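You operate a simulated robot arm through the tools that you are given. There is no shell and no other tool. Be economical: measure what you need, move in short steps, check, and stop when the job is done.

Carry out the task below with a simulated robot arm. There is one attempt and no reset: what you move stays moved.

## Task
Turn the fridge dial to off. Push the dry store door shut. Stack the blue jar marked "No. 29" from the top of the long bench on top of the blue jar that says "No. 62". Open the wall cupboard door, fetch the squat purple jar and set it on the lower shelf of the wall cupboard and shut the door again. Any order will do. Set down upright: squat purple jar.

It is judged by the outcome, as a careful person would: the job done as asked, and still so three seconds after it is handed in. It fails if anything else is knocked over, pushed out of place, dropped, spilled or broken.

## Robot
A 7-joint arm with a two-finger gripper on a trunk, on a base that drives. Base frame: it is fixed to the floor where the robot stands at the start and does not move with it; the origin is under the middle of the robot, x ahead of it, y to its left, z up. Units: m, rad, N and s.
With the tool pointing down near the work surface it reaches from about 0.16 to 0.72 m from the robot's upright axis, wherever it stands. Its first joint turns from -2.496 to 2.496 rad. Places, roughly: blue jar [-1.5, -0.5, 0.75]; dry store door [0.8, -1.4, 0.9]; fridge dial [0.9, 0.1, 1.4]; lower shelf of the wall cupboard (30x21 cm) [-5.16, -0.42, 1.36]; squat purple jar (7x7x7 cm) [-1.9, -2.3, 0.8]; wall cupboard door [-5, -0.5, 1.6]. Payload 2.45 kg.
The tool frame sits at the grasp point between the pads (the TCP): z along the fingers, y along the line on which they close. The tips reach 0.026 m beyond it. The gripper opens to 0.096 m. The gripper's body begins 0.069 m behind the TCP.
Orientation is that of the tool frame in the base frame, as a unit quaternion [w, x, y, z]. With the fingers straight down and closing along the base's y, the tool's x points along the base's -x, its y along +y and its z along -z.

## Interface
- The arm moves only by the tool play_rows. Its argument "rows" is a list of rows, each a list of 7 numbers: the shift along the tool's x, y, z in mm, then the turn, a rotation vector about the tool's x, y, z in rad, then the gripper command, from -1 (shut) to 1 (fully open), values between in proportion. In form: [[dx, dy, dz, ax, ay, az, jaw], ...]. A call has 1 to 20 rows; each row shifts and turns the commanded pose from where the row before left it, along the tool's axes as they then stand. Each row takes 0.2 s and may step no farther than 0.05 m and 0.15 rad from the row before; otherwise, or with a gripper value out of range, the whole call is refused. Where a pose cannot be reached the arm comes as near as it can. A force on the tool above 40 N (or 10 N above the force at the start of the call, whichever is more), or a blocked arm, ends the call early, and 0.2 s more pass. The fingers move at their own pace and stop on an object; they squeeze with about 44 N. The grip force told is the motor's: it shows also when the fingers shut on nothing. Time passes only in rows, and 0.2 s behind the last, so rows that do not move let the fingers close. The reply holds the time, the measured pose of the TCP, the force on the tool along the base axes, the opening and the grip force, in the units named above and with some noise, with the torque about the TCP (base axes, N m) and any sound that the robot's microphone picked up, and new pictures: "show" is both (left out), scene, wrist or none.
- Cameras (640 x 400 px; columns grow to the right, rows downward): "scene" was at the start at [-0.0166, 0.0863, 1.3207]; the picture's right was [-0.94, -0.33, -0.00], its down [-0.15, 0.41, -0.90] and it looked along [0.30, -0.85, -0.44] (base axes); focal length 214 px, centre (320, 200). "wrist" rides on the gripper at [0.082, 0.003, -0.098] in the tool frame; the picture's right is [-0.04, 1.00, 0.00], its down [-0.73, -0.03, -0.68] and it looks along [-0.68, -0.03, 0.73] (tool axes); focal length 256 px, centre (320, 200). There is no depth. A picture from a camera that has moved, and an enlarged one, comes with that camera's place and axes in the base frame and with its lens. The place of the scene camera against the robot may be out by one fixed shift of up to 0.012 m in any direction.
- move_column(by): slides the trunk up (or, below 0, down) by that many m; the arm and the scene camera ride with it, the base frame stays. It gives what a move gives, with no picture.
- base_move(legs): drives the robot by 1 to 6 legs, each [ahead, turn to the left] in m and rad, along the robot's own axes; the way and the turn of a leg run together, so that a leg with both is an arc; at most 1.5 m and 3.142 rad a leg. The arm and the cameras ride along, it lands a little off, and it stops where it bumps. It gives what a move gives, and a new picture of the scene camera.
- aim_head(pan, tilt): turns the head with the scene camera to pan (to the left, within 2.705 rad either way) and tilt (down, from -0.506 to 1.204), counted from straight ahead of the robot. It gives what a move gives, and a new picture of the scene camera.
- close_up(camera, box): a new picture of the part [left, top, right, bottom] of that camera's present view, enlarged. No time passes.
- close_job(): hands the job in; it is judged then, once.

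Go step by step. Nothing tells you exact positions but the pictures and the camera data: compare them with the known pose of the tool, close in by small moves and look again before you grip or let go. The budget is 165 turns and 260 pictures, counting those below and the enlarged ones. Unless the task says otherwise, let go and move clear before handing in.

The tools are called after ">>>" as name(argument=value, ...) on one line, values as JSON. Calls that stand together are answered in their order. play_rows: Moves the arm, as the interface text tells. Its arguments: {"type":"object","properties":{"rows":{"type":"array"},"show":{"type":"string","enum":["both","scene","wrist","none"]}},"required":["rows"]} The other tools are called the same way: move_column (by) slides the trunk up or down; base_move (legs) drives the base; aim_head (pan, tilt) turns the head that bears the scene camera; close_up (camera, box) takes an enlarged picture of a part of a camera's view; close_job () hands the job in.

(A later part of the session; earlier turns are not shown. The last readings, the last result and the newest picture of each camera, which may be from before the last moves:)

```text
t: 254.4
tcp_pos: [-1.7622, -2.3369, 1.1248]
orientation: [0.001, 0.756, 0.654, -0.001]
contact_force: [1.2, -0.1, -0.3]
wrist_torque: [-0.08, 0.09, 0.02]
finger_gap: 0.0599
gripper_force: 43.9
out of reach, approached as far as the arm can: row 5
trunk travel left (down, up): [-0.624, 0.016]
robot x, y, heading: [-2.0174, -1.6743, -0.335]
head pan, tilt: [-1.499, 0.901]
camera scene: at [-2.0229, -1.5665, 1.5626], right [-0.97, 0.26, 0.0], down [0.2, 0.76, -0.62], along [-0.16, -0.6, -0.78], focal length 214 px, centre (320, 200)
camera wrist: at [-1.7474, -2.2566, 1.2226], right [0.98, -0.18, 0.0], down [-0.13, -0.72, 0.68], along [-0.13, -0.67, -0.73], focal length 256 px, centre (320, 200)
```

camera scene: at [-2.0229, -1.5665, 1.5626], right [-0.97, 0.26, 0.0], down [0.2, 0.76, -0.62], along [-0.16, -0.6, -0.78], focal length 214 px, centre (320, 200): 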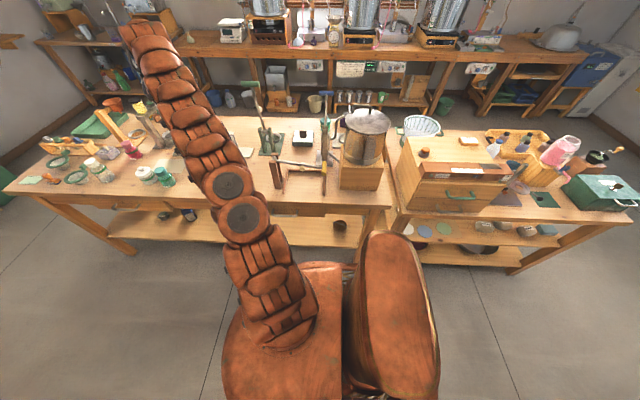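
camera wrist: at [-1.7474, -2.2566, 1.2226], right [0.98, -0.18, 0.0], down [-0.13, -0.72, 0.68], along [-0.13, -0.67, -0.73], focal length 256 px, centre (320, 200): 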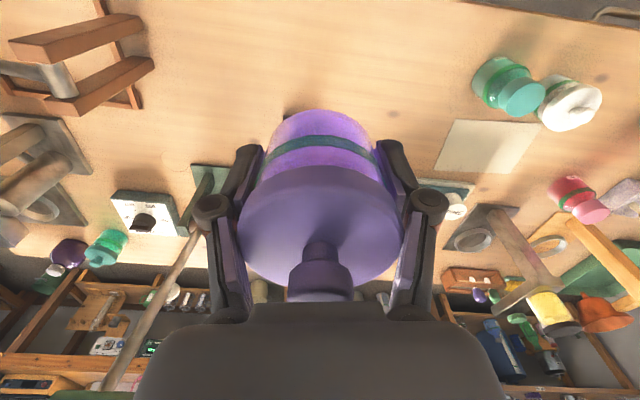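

Clear spot. Lower trunk and set the jar down here.

>>> move_column(by=-0.17)

>>> play_rows(rows=[[0, 0, 30, 0, 0, 0, -1], [0, 0, 30, 0, 0, 0, -1], [0, 0, 30, 0, 0, 0, -1], [0, 0, 0, 0, 0, 0, -1]], show="wrist")

```text
t: 256.3
tcp_pos: [-1.7644, -2.3388, 0.9547]
orientation: [0.0, 0.757, 0.653, 0.0]
contact_force: [-0.1, 0.1, -0.9]
wrist_torque: [-0.02, 0.01, 0.0]
finger_gap: 0.0597
gripper_force: 44.0
trunk travel left (down, up): [-0.454, 0.186]
robot x, y, heading: [-2.0196, -1.6726, -0.337]
head pan, tilt: [-1.499, 0.901]
```

```text
t: 257.3
tcp_pos: [-1.7653, -2.3374, 0.8622]
orientation: [0.0, 0.758, 0.653, 0.001]
contact_force: [-0.6, 0.0, -1.9]
wrist_torque: [-0.02, 0.03, 0.0]
finger_gap: 0.0596
gripper_force: 44.0
trunk travel left (down, up): [-0.454, 0.186]
robot x, y, heading: [-2.0226, -1.6764, -0.334]
head pan, tilt: [-1.499, 0.901]
camera wrist: at [-1.7502, -2.2577, 0.9606], right [0.98, -0.19, 0.0], down [-0.14, -0.72, 0.68], along [-0.13, -0.67, -0.73], focal length 256 px, centre (320, 200)
```

wrist: 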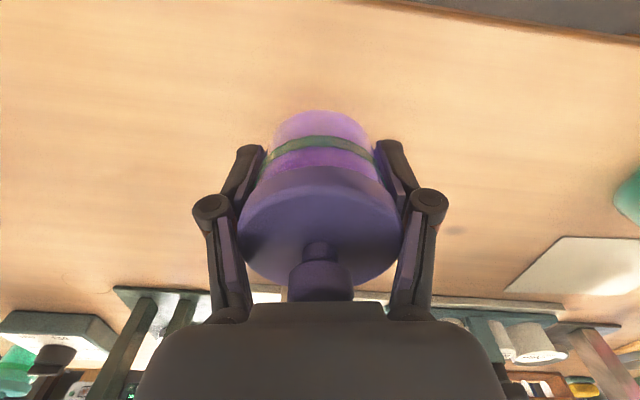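

>>> play_rows(rows=[[0, 0, 20, 0, 0, 0, -1], [0, 0, 7, 0, 0, 0, -1], [0, 0, 4, 0, 0, 0, -1], [0, 0, 2, 0, 0, 0, -1], [0, 0, 0, 0, 0, 0, -1]], show="none")

```text
t: 258.5
tcp_pos: [-1.7646, -2.3368, 0.8309]
orientation: [0.0, 0.757, 0.654, -0.001]
contact_force: [0.1, 0.3, -1.2]
wrist_torque: [-0.02, -0.01, 0.0]
finger_gap: 0.0598
gripper_force: 43.9
trunk travel left (down, up): [-0.454, 0.186]
robot x, y, heading: [-2.0235, -1.674, -0.336]
head pan, tilt: [-1.499, 0.901]
```

The jar is at its original height; lower a few more mm until contact, then release.

>>> play_rows(rows=[[0, 0, 2, 0, 0, 0, -1], [0, 0, 1.5, 0, 0, 0, -1], [0, 0, 0, 0, 0, 0, -1]], show="none")

```text
t: 259.3
tcp_pos: [-1.7656, -2.3362, 0.829]
orientation: [0.002, 0.757, 0.653, 0.001]
contact_force: [2.1, -1.6, 13.6]
wrist_torque: [0.17, 0.02, -0.03]
finger_gap: 0.0596
gripper_force: 44.0
trunk travel left (down, up): [-0.454, 0.186]
robot x, y, heading: [-2.0194, -1.6714, -0.333]
head pan, tilt: [-1.499, 0.901]
```

Contact. Release and lift away.

>>> play_rows(rows=[[0, 0, 0, 0, 0, 0, 0], [0, 0, 0, 0, 0, 0, 0.5], [0, 0, 0, 0, 0, 0, 0.9], [0, 0, -20, 0, 0, 0, 0.9], [0, 0, -40, 0, 0, 0, 0.9], [0, 0, -40, 0, 0, 0, 0.9], [0, 0, -40, 0, 0, 0, 0.9]], show="wrist")

>>> close_up(camera="scene", box=[230, 60, 430, 200])

```text
t: 260.9
tcp_pos: [-1.7684, -2.3383, 0.9567]
orientation: [0.0, 0.758, 0.653, 0.0]
contact_force: [7.7, 1.8, -0.1]
wrist_torque: [-0.17, 0.7, 0.0]
finger_gap: 0.0911
gripper_force: 0.0
out of reach, approached as far as the arm can: row 7
trunk travel left (down, up): [-0.454, 0.186]
robot x, y, heading: [-2.02, -1.6782, -0.335]
head pan, tilt: [-1.499, 0.901]
camera wrist: at [-1.7541, -2.2589, 1.0558], right [0.98, -0.19, 0.0], down [-0.14, -0.72, 0.68], along [-0.13, -0.67, -0.73], focal length 256 px, centre (320, 200)
```

wrist: 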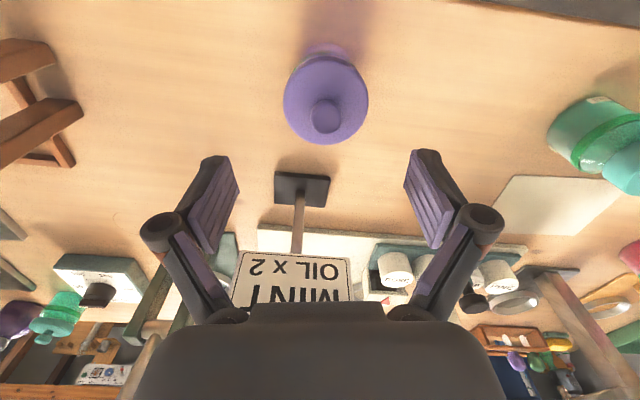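

```text
2.86 times, centred on (330, 130) of scene
camera zoom: at [-2.0238, -1.5674, 1.3927], right [-0.96, 0.26, 0.0], down [0.21, 0.76, -0.62], along [-0.16, -0.6, -0.78], focal length 613 px, centre (291, 400)
```

zoom: 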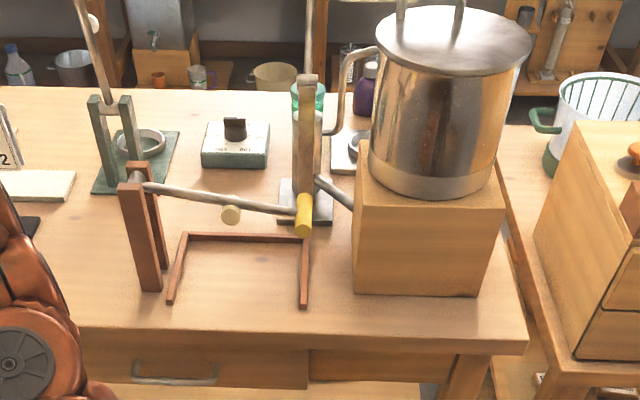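

The jar stands fine, and the lever with its yellow grip lies down at about horizontal. Raise the hand, back the base 0.2 m for elbow room, and pitch the tool 45°.

>>> play_rows(rows=[[0, 0, -40, 0, 0, 0, -1], [0, 0, -40, 0, 0, 0, -1], [0, 0, -40, 0, 0, 0, -1], [0, 0, -40, 0, 0, 0, -1]], show="none")

>>> base_move(legs=[[-0.2, 0]])

>>> play_rows(rows=[[0, 0, 0, 0, -0.131, 0, -1], [0, 0, 0, 0, -0.131, 0, -1], [0, 0, 0, 0, -0.131, 0, -1], [0, 0, 0, 0, -0.131, 0, -1], [0, 0, 0, 0, -0.131, 0, -1], [0, 0, 0, 0, -0.131, 0, -1], [0, 0, 0, 0, 0, 0, -1]], show="both")

```text
t: 261.9
tcp_pos: [-1.7658, -2.3185, 0.9817]
orientation: [0.0, 0.758, 0.653, 0.0]
contact_force: [0.1, -0.2, 0.5]
wrist_torque: [0.02, -0.05, 0.0]
finger_gap: 0.0001
gripper_force: 4.5
out of reach, approached as far as the arm can: row 1, 2, 3, 4
trunk travel left (down, up): [-0.454, 0.186]
robot x, y, heading: [-2.0192, -1.6737, -0.337]
head pan, tilt: [-1.499, 0.901]
```

```text
t: 263.5
tcp_pos: [-1.9542, -2.2508, 0.9816]
orientation: [0.0, 0.757, 0.653, 0.0]
contact_force: [-0.5, -0.9, 0.2]
wrist_torque: [-0.02, -0.03, 0.03]
finger_gap: 0.0003
gripper_force: 29.0
trunk travel left (down, up): [-0.454, 0.186]
robot x, y, heading: [-2.21, -1.6047, -0.337]
head pan, tilt: [-1.499, 0.901]
camera scene: at [-2.2145, -1.5008, 1.3927], right [-0.97, 0.26, 0.0], down [0.2, 0.76, -0.62], along [-0.16, -0.6, -0.78], focal length 214 px, centre (320, 200)
```

scene: 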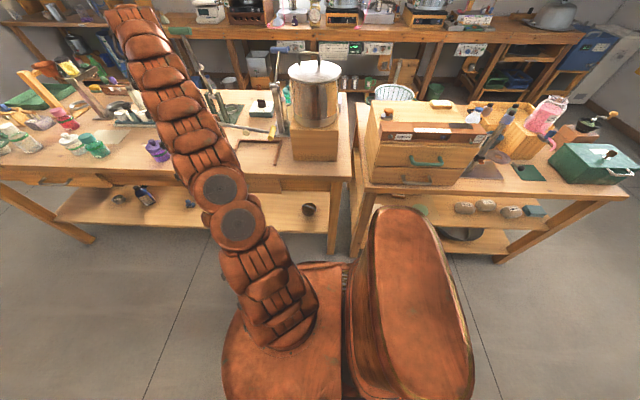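

```text
t: 265.1
tcp_pos: [-1.954, -2.2537, 0.9874]
orientation: [0.251, 0.698, 0.604, -0.291]
contact_force: [0.8, -0.2, 0.1]
wrist_torque: [0.01, 0.03, -0.01]
finger_gap: 0.0001
gripper_force: 28.1
out of reach, approached as far as the arm can: row 6
trunk travel left (down, up): [-0.454, 0.186]
robot x, y, heading: [-2.2117, -1.6066, -0.335]
head pan, tilt: [-1.499, 0.901]
camera scene: at [-2.2144, -1.5007, 1.3927], right [-0.97, 0.26, 0.0], down [0.21, 0.76, -0.62], along [-0.16, -0.6, -0.78], focal length 214 px, centre (320, 200)
camera wrist: at [-1.9326, -2.1288, 0.9985], right [0.98, -0.17, 0.03], down [-0.03, -0.03, 1.0], along [-0.17, -0.98, -0.04], focal length 256 px, centre (320, 200)
```

scene: 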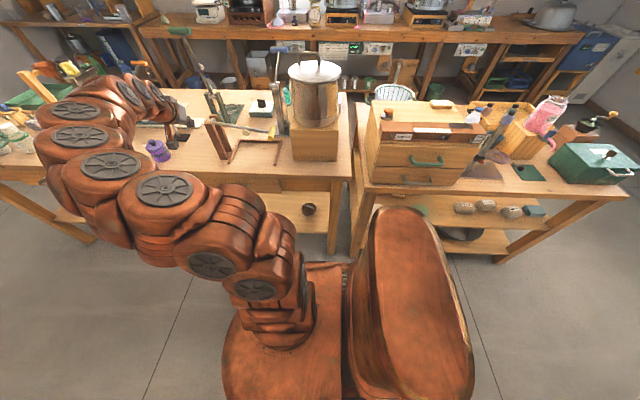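
wrist: 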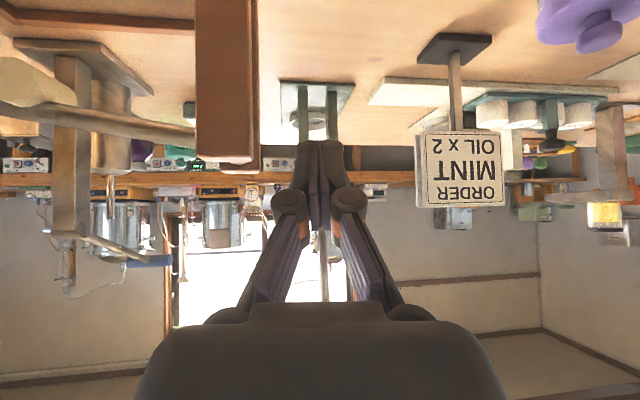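

The view is clear now: lever's posts at left, rod extending further left. Back the fist off the table, move left, then go below the lever.

>>> play_rows(rows=[[29, -5, -29, 0, 0, 0, -1], [29, -5, -29, 0, 0, 0, -1], [29, -4, -29, 0, 0, 0, -1], [5, -38, 15, 0, 0, 0, -1], [5, -38, 15, 0, 0, 0, -1], [5, -38, 15, 0, 0, 0, -1], [4, -38, 15, 0, 0, 0, -1], [4, -38, 15, 0, 0, 0, -1], [0, 0, 0, 0, 0, 0, -1]], show="both")

```text
t: 267.1
tcp_pos: [-2.0651, -2.3091, 1.0018]
orientation: [0.248, 0.701, 0.602, -0.291]
contact_force: [0.5, -1.2, 0.3]
wrist_torque: [0.02, 0.01, -0.04]
finger_gap: 0.0
gripper_force: 28.6
out of reach, approached as far as the arm can: row 1, 2, 3, 4, 5, 6, 7, 8
trunk travel left (down, up): [-0.454, 0.186]
robot x, y, heading: [-2.2085, -1.608, -0.336]
head pan, tilt: [-1.499, 0.901]
camera scene: at [-2.2144, -1.5007, 1.3927], right [-0.97, 0.26, 0.0], down [0.2, 0.76, -0.62], along [-0.16, -0.6, -0.78], focal length 214 px, centre (320, 200)
camera wrist: at [-2.0432, -2.1832, 1.0136], right [0.98, -0.18, 0.03], down [-0.03, -0.03, 1.0], along [-0.18, -0.98, -0.04], focal length 256 px, centre (320, 200)
```

scene: 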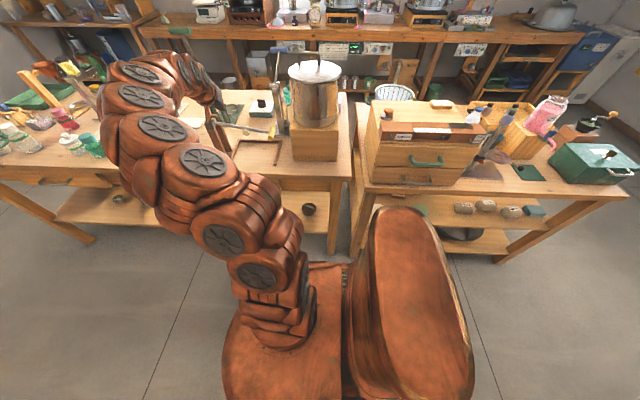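
wrist: 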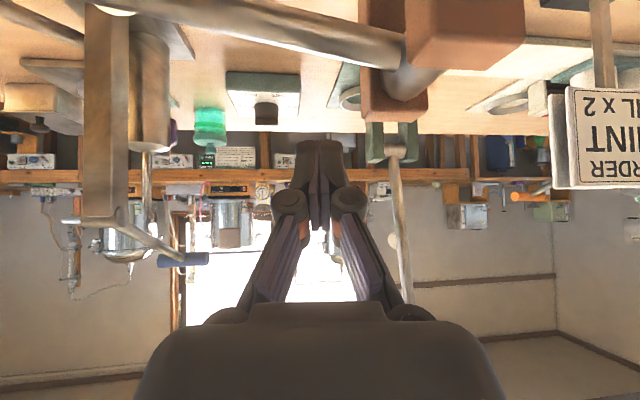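

The arm can't fold that close; I need the base further from the table. Raise the trunk and shift the base ~0.17 m away with a small S-manoeuvre.

>>> move_column(by=0.17)

>>> base_move(legs=[[0, 0.35], [0.5, 0], [0, -0.35], [-0.42, 0]])

```text
t: 269.0
tcp_pos: [-2.0655, -2.3076, 1.1723]
orientation: [0.248, 0.7, 0.603, -0.29]
contact_force: [0.8, -0.3, 0.2]
wrist_torque: [-0.02, -0.03, 0.0]
finger_gap: 0.0
gripper_force: 28.1
trunk travel left (down, up): [-0.624, 0.016]
robot x, y, heading: [-2.2114, -1.6064, -0.336]
head pan, tilt: [-1.499, 0.901]
```

```text
t: 276.3
tcp_pos: [-1.9603, -2.1635, 1.1729]
orientation: [0.248, 0.7, 0.604, -0.29]
contact_force: [0.2, -0.7, -0.1]
wrist_torque: [0.02, -0.02, -0.03]
finger_gap: 0.0
gripper_force: 28.3
trunk travel left (down, up): [-0.624, 0.016]
robot x, y, heading: [-2.1078, -1.4686, -0.33]
head pan, tilt: [-1.499, 0.901]
camera scene: at [-2.1119, -1.3569, 1.5627], right [-0.97, 0.26, 0.0], down [0.2, 0.76, -0.62], along [-0.16, -0.6, -0.78], focal length 214 px, centre (320, 200)
```

scene: 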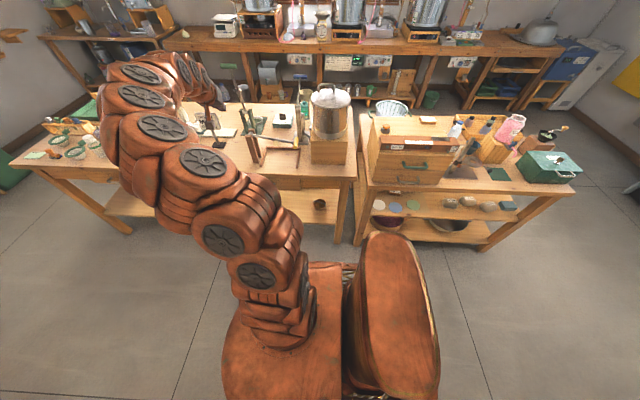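

>>> move_column(by=-0.17)

>>> play_rows(rows=[[11, -38, 18, 0, 0, 0, -1], [11, -38, 18, 0, 0, 0, -1], [11, -38, 18, 0, 0, 0, -1], [11, -38, 18, 0, 0, 0, -1], [11, -38, 18, 0, 0, 0, -1], [0, 0, 0, 0, 0, 0, -1]], show="both")

```text
t: 278.2
tcp_pos: [-1.9606, -2.1633, 1.0022]
orientation: [0.248, 0.7, 0.604, -0.29]
contact_force: [0.2, -0.5, 0.1]
wrist_torque: [0.01, 0.02, 0.01]
finger_gap: 0.0003
gripper_force: 28.5
trunk travel left (down, up): [-0.454, 0.186]
robot x, y, heading: [-2.1062, -1.4646, -0.331]
head pan, tilt: [-1.499, 0.901]
```

```text
t: 279.6
tcp_pos: [-2.1015, -2.2554, 0.9191]
orientation: [0.247, 0.7, 0.604, -0.29]
contact_force: [13.0, 16.8, -6.2]
wrist_torque: [-0.26, 0.12, -0.21]
finger_gap: 0.0003
gripper_force: 28.4
out of reach, approached as far as the arm can: row 1, 2, 3, 4, 5
trunk travel left (down, up): [-0.454, 0.186]
robot x, y, heading: [-2.1069, -1.4596, -0.33]
head pan, tilt: [-1.499, 0.901]
camera scene: at [-2.1112, -1.3561, 1.3925], right [-0.97, 0.26, 0.0], down [0.2, 0.76, -0.62], along [-0.16, -0.6, -0.78], focal length 214 px, centre (320, 200)
camera wrist: at [-2.0782, -2.131, 0.9318], right [0.98, -0.18, 0.02], down [-0.03, -0.04, 1.0], along [-0.18, -0.98, -0.04], focal length 256 px, centre (320, 200)
```

scene: 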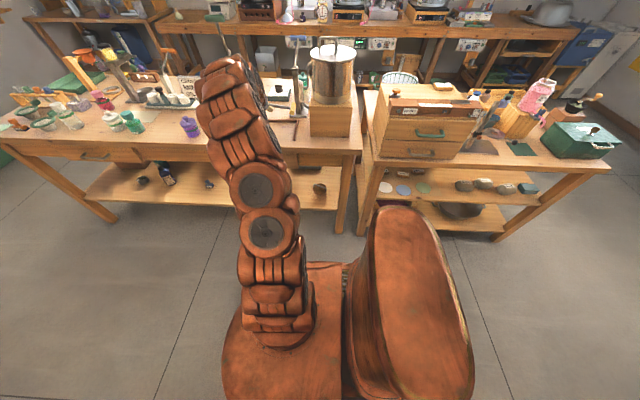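
wrist: 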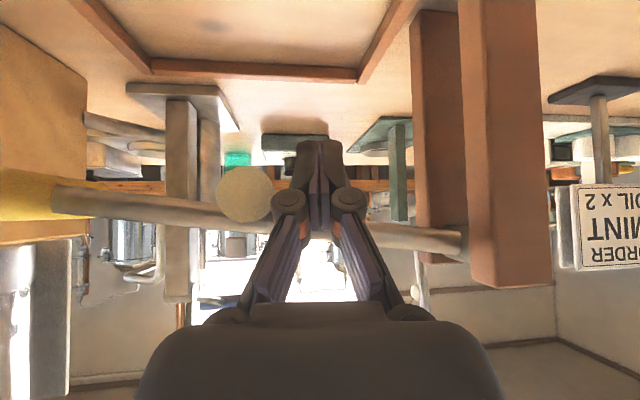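

The fist is touching the rod from the front. Back off slightly, rotate the tool clockwise for freedom, then drop below the rod.

>>> play_rows(rows=[[10, 3, -10, 0, 0, 0, -1], [10, 3, -10, 0.09, 0, 0.09, -1], [0, 0, 0, 0.09, 0, 0.09, -1], [0, 0, 0, 0.09, 0, 0.09, -1], [10, 0, -10, 0, 0, 0, -1], [10, 0, -10, 0, 0, 0, -1], [0, 0, 0, 0, 0, 0, -1]], show="wrist")

```text
t: 281.2
tcp_pos: [-2.0746, -2.2136, 0.9216]
orientation: [0.189, 0.802, 0.46, -0.332]
contact_force: [-0.2, 0.4, -0.6]
wrist_torque: [-0.01, -0.01, -0.02]
finger_gap: 0.0
gripper_force: 28.4
out of reach, approached as far as the arm can: row 1
trunk travel left (down, up): [-0.454, 0.186]
robot x, y, heading: [-2.11, -1.4645, -0.333]
head pan, tilt: [-1.499, 0.901]
camera wrist: at [-2.0068, -2.1059, 0.9334], right [0.85, -0.53, 0.03], down [-0.04, -0.02, 1.0], along [-0.53, -0.85, -0.04], focal length 256 px, centre (320, 200)
```

wrist: 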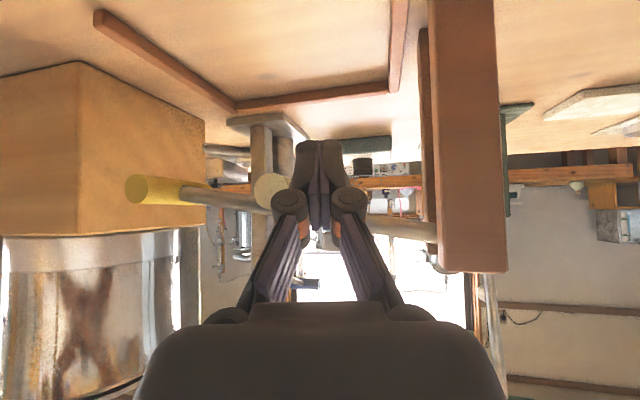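

Now move left in front of the rod to between the mid knob and yellow grip, drop, then slide beneath.

>>> play_rows(rows=[[4, -36, 16, 0, 0, 0, -1], [4, -36, 16, 0, 0, 0, -1], [4, -36, 16, 0, 0, 0, -1], [0, 0, 0, 0, 0, 0, -1]], show="wrist")

```text
t: 282.2
tcp_pos: [-2.1791, -2.1814, 0.8815]
orientation: [0.189, 0.801, 0.46, -0.333]
contact_force: [-0.6, -0.3, 0.0]
wrist_torque: [0.01, -0.02, 0.02]
finger_gap: 0.0001
gripper_force: 28.3
trunk travel left (down, up): [-0.454, 0.186]
robot x, y, heading: [-2.1093, -1.461, -0.331]
head pan, tilt: [-1.499, 0.901]
camera wrist: at [-2.1119, -2.0726, 0.8916], right [0.85, -0.53, 0.03], down [-0.04, -0.02, 1.0], along [-0.53, -0.85, -0.04], focal length 256 px, centre (320, 200)
```

wrist: 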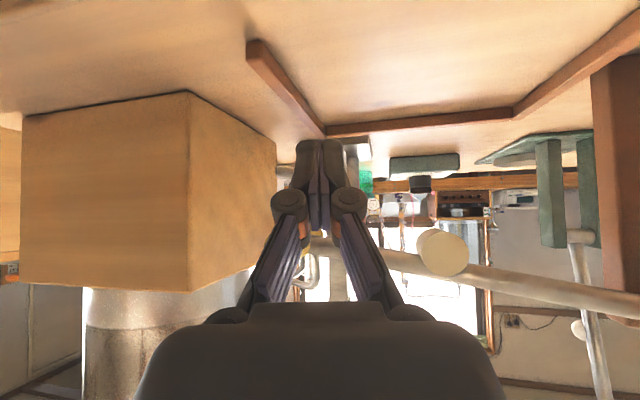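

Slide under the rod.

>>> play_rows(rows=[[-20, 6, 20, 0, 0, 0, -1], [-20, 6, 20, 0, 0, 0, -1], [-10, 2, 10, 0, 0, 0, -1], [0, 0, 0, 0, 0, 0, -1]], show="wrist")

```text
t: 283.2
tcp_pos: [-2.2032, -2.2503, 0.877]
orientation: [0.188, 0.802, 0.46, -0.332]
contact_force: [3.7, 5.9, -4.0]
wrist_torque: [-0.27, 0.32, 0.08]
finger_gap: 0.0
gripper_force: 28.9
trunk travel left (down, up): [-0.454, 0.186]
robot x, y, heading: [-2.1077, -1.4637, -0.33]
head pan, tilt: [-1.499, 0.901]
camera wrist: at [-2.1361, -2.1424, 0.8898], right [0.85, -0.53, 0.03], down [-0.04, -0.02, 1.0], along [-0.53, -0.85, -0.04], focal length 256 px, centre (320, 200)
```

wrist: 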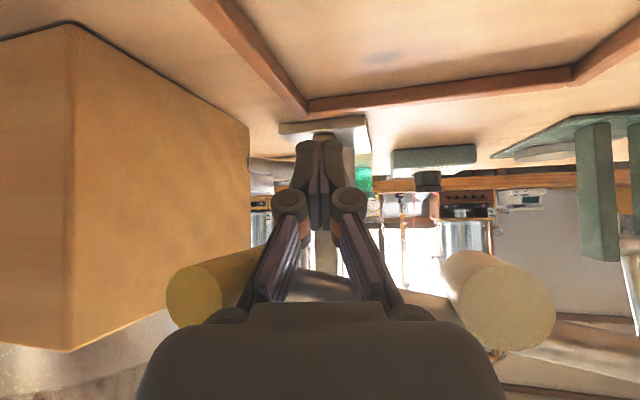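

The rod now lies over the fingers. Lift along the lever's arc.

>>> play_rows(rows=[[-28, -2, -27, 0, 0, 0, -1], [-28, -3, -27, 0, 0, 0, -1], [-24, 14, -28, 0, 0, 0, -1], [-24, 14, -28, 0, 0, 0, -1], [0, 0, 0, 0, 0, 0, -1]], show="both")

```text
t: 283.8
tcp_pos: [-2.1993, -2.2494, 0.9253]
orientation: [0.187, 0.801, 0.465, -0.328]
contact_force: [3.6, 6.5, -5.1]
wrist_torque: [-0.32, 0.33, 0.07]
finger_gap: 0.0
gripper_force: 28.8
trunk travel left (down, up): [-0.454, 0.186]
robot x, y, heading: [-2.1132, -1.4648, -0.335]
head pan, tilt: [-1.499, 0.901]
stopped in row 2: the force on the tool passed its limit at 63 N (the readings are from after the stop); the commanded pose is now the measured one
camera scene: at [-2.1119, -1.3567, 1.3927], right [-0.97, 0.26, 0.0], down [0.2, 0.76, -0.62], along [-0.16, -0.6, -0.78], focal length 214 px, centre (320, 200)
camera wrist: at [-2.1333, -2.1411, 0.939], right [0.85, -0.52, 0.02], down [-0.05, -0.03, 1.0], along [-0.52, -0.85, -0.05], focal length 256 px, centre (320, 200)
```

scene: 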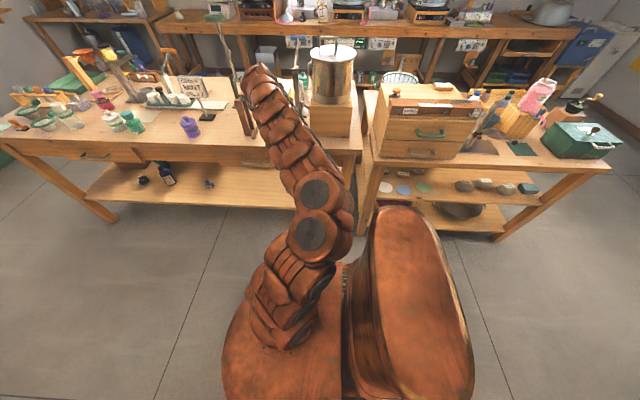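
wrist: 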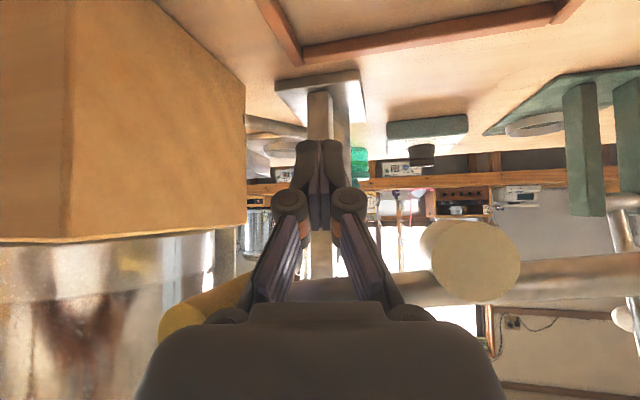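

The lever is coming up but I moved too briskly. Continue in smaller steps.

>>> play_rows(rows=[[-6.6, -0.7, -6.6, 0, 0, 0, -1], [-6.6, -0.7, -6.6, 0, 0, 0, -1], [-6.6, -0.7, -6.6, 0, 0, 0, -1], [-6.6, -0.7, -6.6, 0, 0, 0, -1], [-6.6, 0, -6.6, 0, 0, 0, -1], [-6.6, 0, -6.6, 0, 0, 0, -1], [-6, 3.4, -7, 0, 0, 0, -1], [-6, 3.4, -7, 0, 0, 0, -1], [-6, 3.4, -7, 0, 0, 0, -1], [-6, 3.4, -7, 0, 0, 0, -1], [-6, 3.4, -7, 0, 0, 0, -1], [-6, 3.4, -7, 0, 0, 0, -1], [-6, 3.4, -7, 0, 0, 0, -1], [-6, 3.4, -7, 0, 0, 0, -1]], show="wrist")

```text
t: 284.4
tcp_pos: [-2.1942, -2.249, 0.9415]
orientation: [0.185, 0.8, 0.469, -0.326]
contact_force: [2.3, 7.6, -5.6]
wrist_torque: [-0.23, 0.48, 0.01]
finger_gap: 0.0001
gripper_force: 28.3
trunk travel left (down, up): [-0.454, 0.186]
robot x, y, heading: [-2.1066, -1.4627, -0.328]
head pan, tilt: [-1.499, 0.901]
stopped in row 3: the force on the tool passed its limit at 45 N (the readings are from after the stop); the commanded pose is now the measured one
camera wrist: at [-2.1298, -2.1398, 0.9558], right [0.86, -0.52, 0.02], down [-0.05, -0.04, 1.0], along [-0.52, -0.86, -0.06], focal length 256 px, centre (320, 200)
```

wrist: 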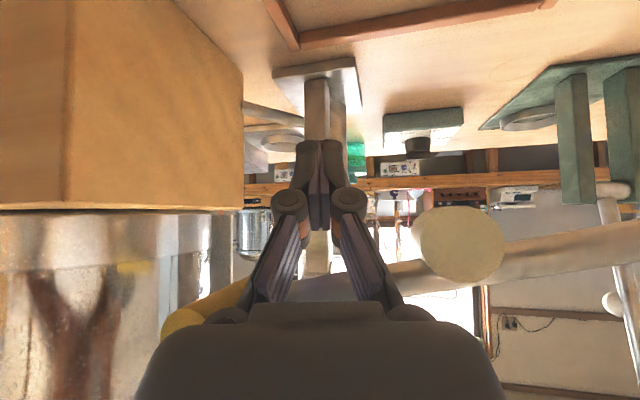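

The lever is stiff, so go slower.

>>> play_rows(rows=[[-2.6, 1.1, -2.9, 0, 0, 0, -1], [-2.6, 1.1, -2.9, 0, 0, 0, -1], [-2.6, 1.1, -2.9, 0, 0, 0, -1], [-2.6, 1.1, -2.9, 0, 0, 0, -1], [-2.6, 1.1, -2.9, 0, 0, 0, -1], [-2.6, 1.1, -2.9, 0, 0, 0, -1], [-2.6, 1.1, -2.9, 0, 0, 0, -1], [-2.6, 1.1, -2.9, 0, 0, 0, -1], [-2.6, 1.1, -2.9, 0, 0, 0, -1], [-2.6, 1.1, -2.9, 0, 0, 0, -1], [-2.2, 1.9, -2.8, 0, 0, 0, -1], [-2.2, 1.9, -2.8, 0, 0, 0, -1], [-2.2, 1.9, -2.8, 0, 0, 0, -1], [-2.2, 1.9, -2.8, 0, 0, 0, -1], [-2.2, 1.9, -2.8, 0, 0, 0, -1], [-2.2, 1.9, -2.8, 0, 0, 0, -1], [-2.2, 1.9, -2.8, 0, 0, 0, -1], [-2.2, 1.9, -2.8, 0, 0, 0, -1], [-2.2, 1.9, -2.8, 0, 0, 0, -1], [-2.2, 1.9, -2.8, 0, 0, 0, -1]], show="wrist")

```text
t: 285.2
tcp_pos: [-2.1914, -2.2485, 0.9501]
orientation: [0.182, 0.801, 0.47, -0.324]
contact_force: [2.6, 11.1, -6.4]
wrist_torque: [-0.26, 0.64, -0.01]
finger_gap: 0.0
gripper_force: 29.0
trunk travel left (down, up): [-0.454, 0.186]
robot x, y, heading: [-2.1075, -1.4588, -0.326]
head pan, tilt: [-1.499, 0.901]
stopped in row 3: the force on the tool passed its limit at 41 N (the readings are from after the stop); the commanded pose is now the measured one
camera wrist: at [-2.1266, -2.1402, 0.9646], right [0.86, -0.52, 0.01], down [-0.05, -0.05, 1.0], along [-0.52, -0.85, -0.06], focal length 256 px, centre (320, 200)
```

wrist: 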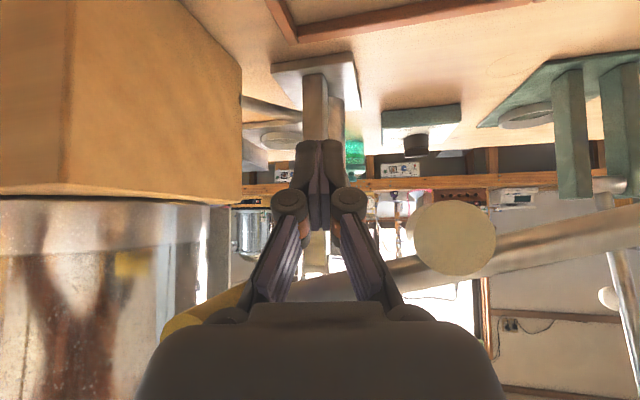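

The 45° fingers wedge sideways on the rod. Drop slightly, shift toward the rod's end, and pitch the fingers closer to horizontal for a cleaner lift.

>>> play_rows(rows=[[10, -3, 10, 0, 0, 0, -1], [0, -12, 0, 0, -0.1, 0, -1], [0, -12, 0, 0, -0.1, 0, -1], [0, 0, 0, 0, -0.1, 0, -1], [0, 0, 0, 0, -0.1, 0, -1], [0, 0, 0, 0, -0.1, 0, -1], [0, 0, 0, 0, 0, 0, -1]], show="both")

```text
t: 286.7
tcp_pos: [-2.2089, -2.246, 0.9315]
orientation: [0.287, 0.728, 0.389, -0.486]
contact_force: [3.5, 12.8, -4.9]
wrist_torque: [-0.29, 0.4, 0.16]
finger_gap: 0.0002
gripper_force: 28.8
out of reach, approached as far as the arm can: row 6
trunk travel left (down, up): [-0.454, 0.186]
robot x, y, heading: [-2.105, -1.4644, -0.33]
head pan, tilt: [-1.499, 0.901]
stopped in row 7: the force on the tool passed its limit at 86 N (the readings are from after the stop); the commanded pose is now the measured one
camera scene: at [-2.1119, -1.356, 1.3926], right [-0.97, 0.26, 0.0], down [0.2, 0.76, -0.62], along [-0.16, -0.6, -0.78], focal length 214 px, centre (320, 200)
camera wrist: at [-2.1416, -2.1449, 0.8911], right [0.84, -0.54, 0.08], down [0.14, 0.35, 0.93], along [-0.53, -0.77, 0.36], focal length 256 px, centre (320, 200)
```

scene: 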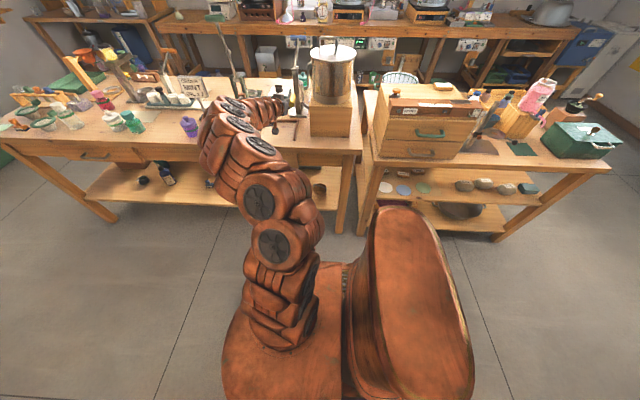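
wrist: 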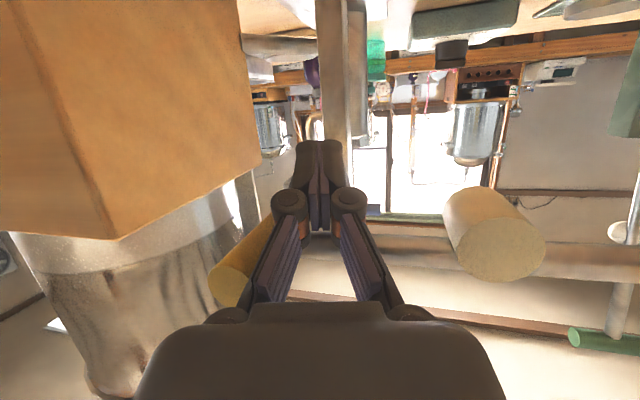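

Relieve the sideways load and lift slowly with the flatter fingers.

>>> play_rows(rows=[[2, -1, -5, 0, 0, 0, -1], [-3.4, 1.3, -1.6, 0, 0, 0, -1], [-3.4, 1.3, -1.6, 0, 0, 0, -1], [-3.4, 1.3, -1.6, 0, 0, 0, -1], [-3.4, 1.3, -1.6, 0, 0, 0, -1], [-3.4, 1.3, -1.6, 0, 0, 0, -1], [-3.4, 1.3, -1.6, 0, 0, 0, -1], [-3.4, 1.3, -1.6, 0, 0, 0, -1], [-3.2, 2, -1.6, 0, 0, 0, -1], [-3.2, 2, -1.6, 0, 0, 0, -1], [-3.2, 2, -1.6, 0, 0, 0, -1], [-3.2, 2, -1.6, 0, 0, 0, -1]], show="wrist")

```text
t: 289.3
tcp_pos: [-2.1932, -2.245, 0.9739]
orientation: [0.287, 0.728, 0.389, -0.487]
contact_force: [-2.6, 2.0, -2.9]
wrist_torque: [-0.05, 0.02, 0.03]
finger_gap: 0.0
gripper_force: 28.8
trunk travel left (down, up): [-0.454, 0.186]
robot x, y, heading: [-2.1102, -1.4593, -0.331]
head pan, tilt: [-1.499, 0.901]
camera wrist: at [-2.1247, -2.1459, 0.9333], right [0.84, -0.54, 0.08], down [0.14, 0.35, 0.93], along [-0.53, -0.76, 0.37], focal length 256 px, centre (320, 200)
```

wrist: 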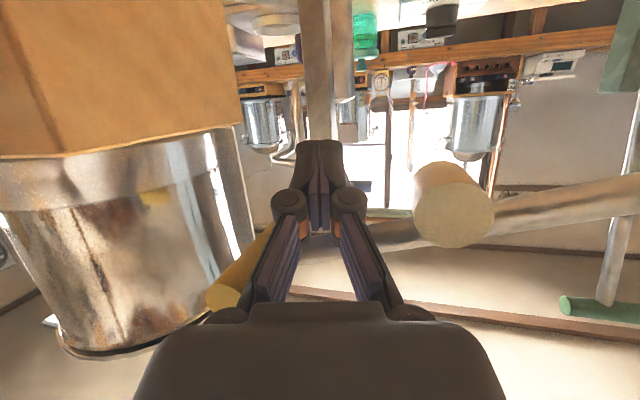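

It lifts smoothly now. Continue the arc.

>>> play_rows(rows=[[-6.8, 2.7, -3.2, 0, 0, 0, -1], [-6.8, 2.7, -3.2, 0, 0, 0, -1], [-6.8, 2.7, -3.2, 0, 0, 0, -1], [-6.8, 2.7, -3.2, 0, 0, 0, -1], [-6.8, 2.7, -3.2, 0, 0, 0, -1], [-5.9, 4.3, -3.3, 0, 0, 0, -1], [-5.9, 4.3, -3.3, 0, 0, 0, -1], [-5.9, 4.3, -3.3, 0, 0, 0, -1], [-5.9, 4.3, -3.3, 0, 0, 0, -1], [-5.9, 4.3, -3.3, 0, 0, 0, -1], [-4.7, 5.7, -3.2, 0, 0, 0, -1], [-4.7, 5.7, -3.2, 0, 0, 0, -1], [-4.7, 5.7, -3.2, 0, 0, 0, -1], [-4.7, 5.7, -3.2, 0, 0, 0, -1], [-4.7, 5.7, -3.2, 0, 0, 0, -1], [-3.3, 6.7, -2.9, 0, 0, 0, -1], [-3.3, 6.7, -2.9, 0, 0, 0, -1], [-3.3, 6.7, -2.9, 0, 0, 0, -1], [-3.3, 6.7, -2.9, 0, 0, 0, -1], [-3.3, 6.7, -2.9, 0, 0, 0, -1]], show="both")

```text
t: 293.5
tcp_pos: [-2.1053, -2.278, 1.0965]
orientation: [0.287, 0.728, 0.389, -0.487]
contact_force: [-0.1, 1.5, -1.5]
wrist_torque: [-0.03, 0.02, 0.08]
finger_gap: 0.0003
gripper_force: 28.2
trunk travel left (down, up): [-0.454, 0.186]
robot x, y, heading: [-2.1081, -1.4597, -0.327]
head pan, tilt: [-1.499, 0.901]
camera scene: at [-2.1122, -1.3566, 1.3927], right [-0.97, 0.26, 0.0], down [0.2, 0.76, -0.62], along [-0.16, -0.6, -0.78], focal length 214 px, centre (320, 200)
camera wrist: at [-2.0365, -2.1773, 1.0567], right [0.84, -0.54, 0.08], down [0.14, 0.35, 0.93], along [-0.53, -0.76, 0.37], focal length 256 px, centre (320, 200)
```

scene: 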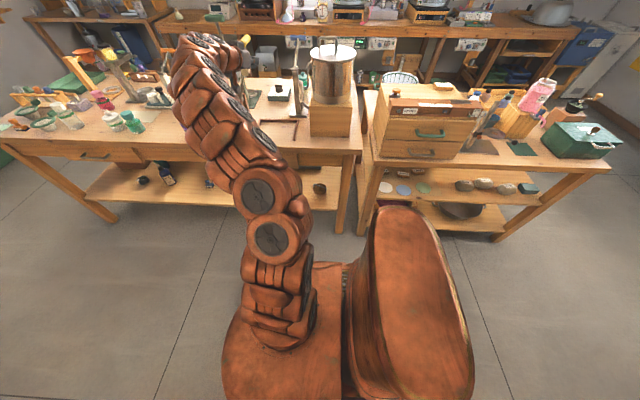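
wrist: 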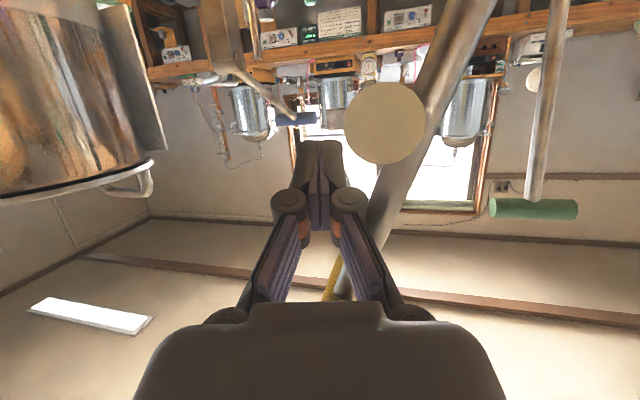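

>>> play_rows(rows=[[-2.2, 7.2, -2.6, 0, 0, 0, -1], [-2.2, 7.2, -2.6, 0, 0, 0, -1], [-2.2, 7.2, -2.6, 0, 0, 0, -1], [-2.2, 7.2, -2.6, 0, 0, 0, -1], [-2.2, 7.2, -2.6, 0, 0, 0, -1], [-0.7, 7.6, -2.1, 0, 0, 0, -1], [-0.7, 7.6, -2.1, 0, 0, 0, -1], [-0.7, 7.6, -2.1, 0, 0, 0, -1], [-0.7, 7.6, -2.1, 0, 0, 0, -1], [-0.7, 7.6, -2.1, 0, 0, 0, -1], [0, 0, 0, 0, 0, 0, -1]], show="both")

```text
t: 294.9
tcp_pos: [-2.0644, -2.289, 1.1139]
orientation: [0.285, 0.727, 0.39, -0.488]
contact_force: [1.7, 23.8, -4.9]
wrist_torque: [-0.95, 1.34, -0.12]
finger_gap: 0.0
gripper_force: 28.2
trunk travel left (down, up): [-0.454, 0.186]
robot x, y, heading: [-2.1077, -1.4615, -0.328]
head pan, tilt: [-1.499, 0.901]
stopped in row 7: the force on the tool passed its limit at 44 N (the readings are from after the stop); the commanded pose is now the measured one
camera scene: at [-2.112, -1.3548, 1.3926], right [-0.97, 0.26, 0.0], down [0.2, 0.76, -0.62], along [-0.16, -0.6, -0.78], focal length 214 px, centre (320, 200)
camera wrist: at [-1.9957, -2.1894, 1.0732], right [0.83, -0.55, 0.07], down [0.14, 0.34, 0.93], along [-0.53, -0.76, 0.36], focal length 256 px, centre (320, 200)
```

scene: 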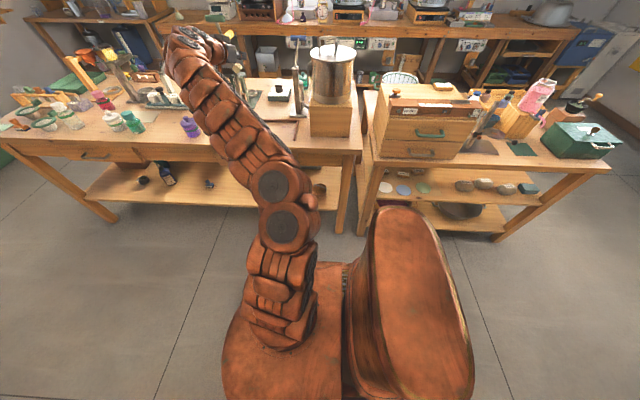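
wrist: 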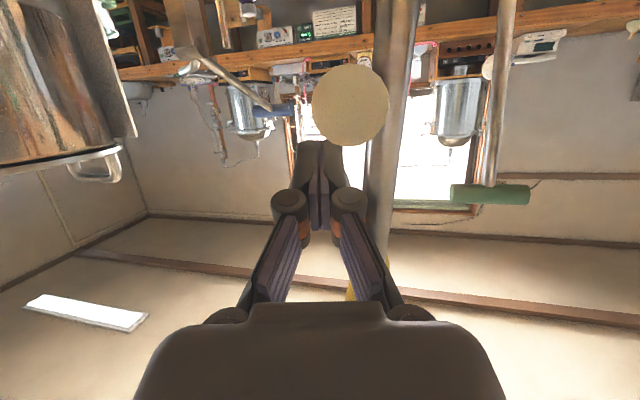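

Nearly vertical. Back off slightly from the knob and nudge it past vertical.

>>> play_rows(rows=[[2.8, -1.8, -7.3, 0, 0, 0, -1], [0.6, 4.9, -1, 0, 0, 0, -1], [0.6, 4.9, -1, 0, 0, 0, -1], [0.6, 4.9, -1, 0, 0, 0, -1], [0.6, 4.9, -1, 0, 0, 0, -1], [0.6, 4.9, -1, 0, 0, 0, -1], [0.6, 4.9, -1, 0, 0, 0, -1], [0, 0, 0, 0, 0, 0, -1]], show="wrist")

```text
t: 296.7
tcp_pos: [-2.0326, -2.2933, 1.1133]
orientation: [0.285, 0.728, 0.389, -0.487]
contact_force: [2.5, 5.0, -3.6]
wrist_torque: [-0.37, 0.31, 0.2]
finger_gap: 0.0
gripper_force: 28.9
trunk travel left (down, up): [-0.454, 0.186]
robot x, y, heading: [-2.105, -1.4646, -0.33]
head pan, tilt: [-1.499, 0.901]
camera wrist: at [-1.9648, -2.1931, 1.072], right [0.84, -0.55, 0.07], down [0.14, 0.34, 0.93], along [-0.53, -0.77, 0.36], focal length 256 px, centre (320, 200)
```

wrist: 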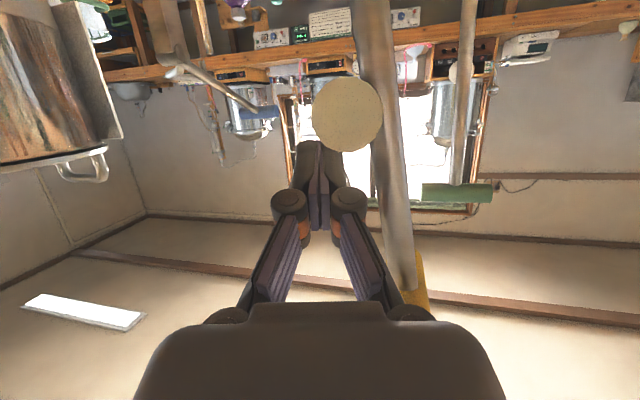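

It's past vertical (~6°), close to the original lean. Push gently to find its stop.

>>> play_rows(rows=[[0.4, 3, -0.6, 0, 0, 0, -1], [0.4, 3, -0.6, 0, 0, 0, -1], [0, 0, 0, 0, 0, 0, -1]], show="none")

>>> play_rows(rows=[[0, -10, 0, 0, 0, 0, -1], [0, -15, 0, 0, 0, 0, -1], [0, -15, 0, 0, 0, 0, -1], [0, 0, 0, 0, 0, 0, -1]], show="wrist")

```text
t: 297.5
tcp_pos: [-2.0274, -2.2943, 1.1113]
orientation: [0.284, 0.729, 0.39, -0.486]
contact_force: [3.4, 17.4, -16.8]
wrist_torque: [-1.46, 1.16, 0.98]
finger_gap: 0.0001
gripper_force: 27.9
trunk travel left (down, up): [-0.454, 0.186]
robot x, y, heading: [-2.1051, -1.4621, -0.33]
head pan, tilt: [-1.499, 0.901]
```

```text
t: 298.5
tcp_pos: [-2.0618, -2.2741, 1.1105]
orientation: [0.284, 0.728, 0.389, -0.487]
contact_force: [-0.1, 0.4, 0.0]
wrist_torque: [0.01, -0.05, 0.01]
finger_gap: 0.0
gripper_force: 28.4
trunk travel left (down, up): [-0.454, 0.186]
robot x, y, heading: [-2.109, -1.4661, -0.333]
head pan, tilt: [-1.499, 0.901]
camera wrist: at [-1.9935, -2.1744, 1.0705], right [0.83, -0.55, 0.07], down [0.14, 0.34, 0.93], along [-0.53, -0.76, 0.36], focal length 256 px, centre (320, 200)
```

wrist: 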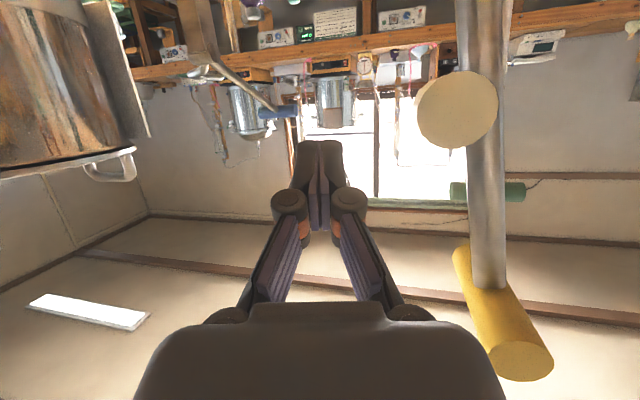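

The lever is back up against its stop. Retreat the hand toward me, then drive forward 0.42 m past it to the jar.

>>> play_rows(rows=[[14, -9, -36, 0, 0, 0, -1], [14, -9, -36, 0, 0, 0, -1], [14, -9, -36, 0, 0, 0, -1]], show="none")

>>> base_move(legs=[[0.42, 0]])

>>> close_up(camera="scene", box=[200, 40, 440, 200])

```text
t: 299.3
tcp_pos: [-2.0241, -2.1627, 1.1078]
orientation: [0.284, 0.729, 0.388, -0.487]
contact_force: [-0.9, -0.4, -0.1]
wrist_torque: [0.02, 0.0, 0.03]
finger_gap: 0.0
gripper_force: 28.6
trunk travel left (down, up): [-0.454, 0.186]
robot x, y, heading: [-2.1061, -1.4634, -0.329]
head pan, tilt: [-1.499, 0.901]
```

```text
t: 301.8
tcp_pos: [-1.6277, -2.299, 1.1094]
orientation: [0.286, 0.727, 0.39, -0.487]
contact_force: [0.4, -0.1, -0.2]
wrist_torque: [-0.01, 0.01, 0.0]
finger_gap: 0.0
gripper_force: 28.5
trunk travel left (down, up): [-0.454, 0.186]
robot x, y, heading: [-1.7139, -1.5957, -0.33]
head pan, tilt: [-1.499, 0.901]
camera scene: at [-1.7172, -1.4917, 1.3927], right [-0.97, 0.25, 0.0], down [0.2, 0.76, -0.62], along [-0.16, -0.6, -0.78], focal length 214 px, centre (320, 200)
```

scene: 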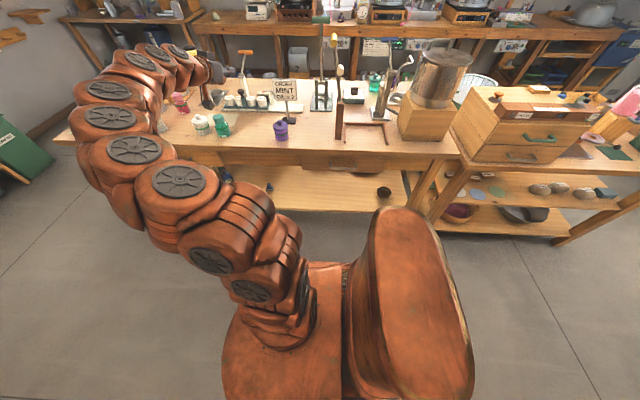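

```text
2.50 times, centred on (320, 120) of scene
camera zoom: at [-1.7172, -1.4917, 1.3927], right [-0.97, 0.25, 0.0], down [0.2, 0.76, -0.62], along [-0.16, -0.6, -0.78], focal length 536 px, centre (320, 400)
```

zoom: 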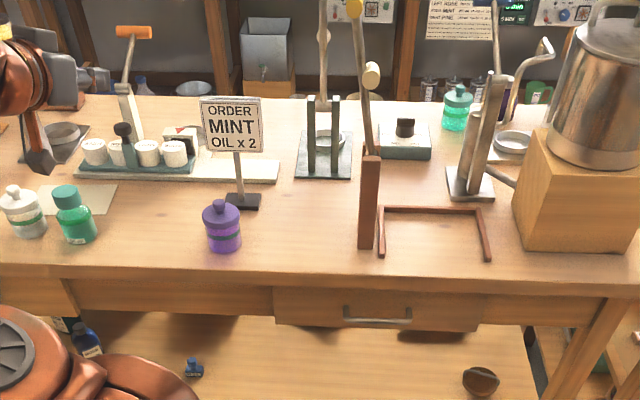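

Everything on the table looks as it was, jar apart. Now set a ~40° down pitch and go to a pre-grasp in front of the jar with open jaws.

>>> play_rows(rows=[[0, 0, 0, -0.093, 0.004, -0.036, 0.9], [0, 0, 0, -0.093, 0.004, -0.036, 0.9], [0, 0, 0, -0.093, 0.004, -0.036, 0.9], [0, 0, 0, 0, 0.107, 0, 0.9], [0, 0, 0, 0, 0.107, 0, 0.9], [0, 0, 0, 0, 0.107, 0, 0.9], [0, 0, 0, 0, 0, 0, 0.9]], show="none")

>>> play_rows(rows=[[0, -30, 0, 0, 0, 0, 0.9], [0, -30, 0, 0, 0, 0, 0.9], [0, -30, 0, 0, 0, 0, 0.9], [20, -20, 0, 0, 0, 0, 0.9], [0, 0, 0, 0, 0, 0, 0.9]], show="wrist")

```text
t: 303.4
tcp_pos: [-1.6156, -2.3163, 1.131]
orientation: [0.271, 0.723, 0.545, -0.326]
contact_force: [-0.1, 0.4, -0.1]
wrist_torque: [0.0, 0.05, 0.02]
finger_gap: 0.0914
gripper_force: 0.2
out of reach, approached as far as the arm can: row 2, 3
trunk travel left (down, up): [-0.454, 0.186]
robot x, y, heading: [-1.7142, -1.5978, -0.328]
head pan, tilt: [-1.499, 0.901]
```

```text
t: 304.6
tcp_pos: [-1.7085, -2.3037, 1.1265]
orientation: [0.269, 0.725, 0.544, -0.326]
contact_force: [0.6, 0.0, -0.3]
wrist_torque: [-0.04, -0.01, 0.0]
finger_gap: 0.0912
gripper_force: 0.1
out of reach, approached as far as the arm can: row 3, 4
trunk travel left (down, up): [-0.454, 0.186]
robot x, y, heading: [-1.7115, -1.5973, -0.328]
head pan, tilt: [-1.499, 0.901]
camera wrist: at [-1.6721, -2.1814, 1.1265], right [0.96, -0.29, 0.07], down [-0.05, 0.06, 1.0], along [-0.29, -0.96, 0.05], focal length 256 px, centre (320, 200)
```

wrist: 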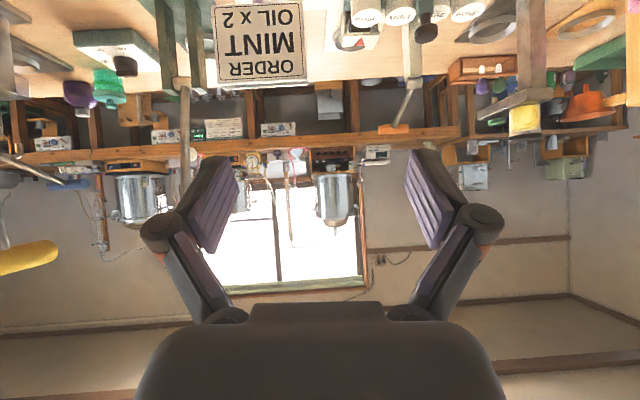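

>>> play_rows(rows=[[23, -13, 33, 0, 0, -0.046, 0.9], [23, -13, 33, 0, 0, 0, 0.9], [23, -13, 33, 0, 0, 0, 0.9], [23, -14, 33, 0, 0, 0, 0.9], [0, 0, 0, 0, 0, 0, 0.9]], show="wrist")

```text
t: 305.8
tcp_pos: [-1.7557, -2.3809, 0.9927]
orientation: [0.261, 0.712, 0.56, -0.333]
contact_force: [-0.2, -1.0, 0.9]
wrist_torque: [0.0, -0.03, -0.02]
finger_gap: 0.0912
gripper_force: 0.1
out of reach, approached as far as the arm can: row 1, 2, 3, 4
trunk travel left (down, up): [-0.454, 0.186]
robot x, y, heading: [-1.712, -1.5965, -0.326]
head pan, tilt: [-1.499, 0.901]
camera wrist: at [-1.7228, -2.2578, 0.9927], right [0.96, -0.26, 0.03], down [-0.02, 0.06, 1.0], along [-0.26, -0.96, 0.05], focal length 256 px, centre (320, 200)
```

wrist: 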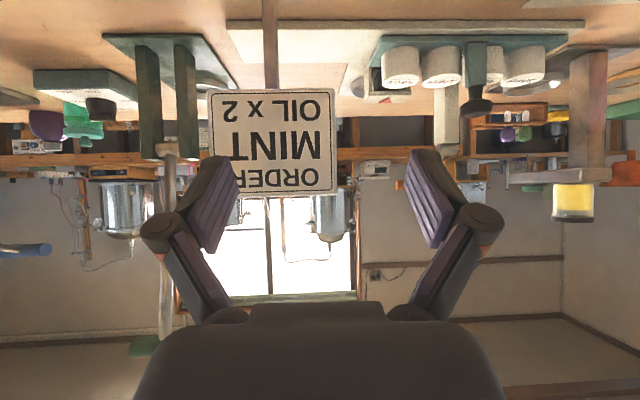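

The arm wants the tool turned further clockwise to come inward. Raise a bit, rotate, then re-centre.

>>> play_rows(rows=[[-31, 0, -26, 0, 0, 0, 0.9], [0, 0, 0, 0.077, 0, 0.064, 0.9], [0, 0, 0, 0.077, 0, 0.064, 0.9], [0, 0, 0, 0.077, 0, 0.064, 0.9], [0, 0, 0, 0.077, 0, 0.064, 0.9], [0, 0, 0, 0, 0, 0, 0.9]], show="none")

```text
t: 307.2
tcp_pos: [-1.7557, -2.38, 1.0342]
orientation: [0.191, 0.809, 0.407, -0.378]
contact_force: [0.4, -0.1, -0.1]
wrist_torque: [0.01, 0.01, 0.02]
finger_gap: 0.0913
gripper_force: 0.1
trunk travel left (down, up): [-0.454, 0.186]
robot x, y, heading: [-1.7137, -1.5949, -0.328]
head pan, tilt: [-1.499, 0.901]
```

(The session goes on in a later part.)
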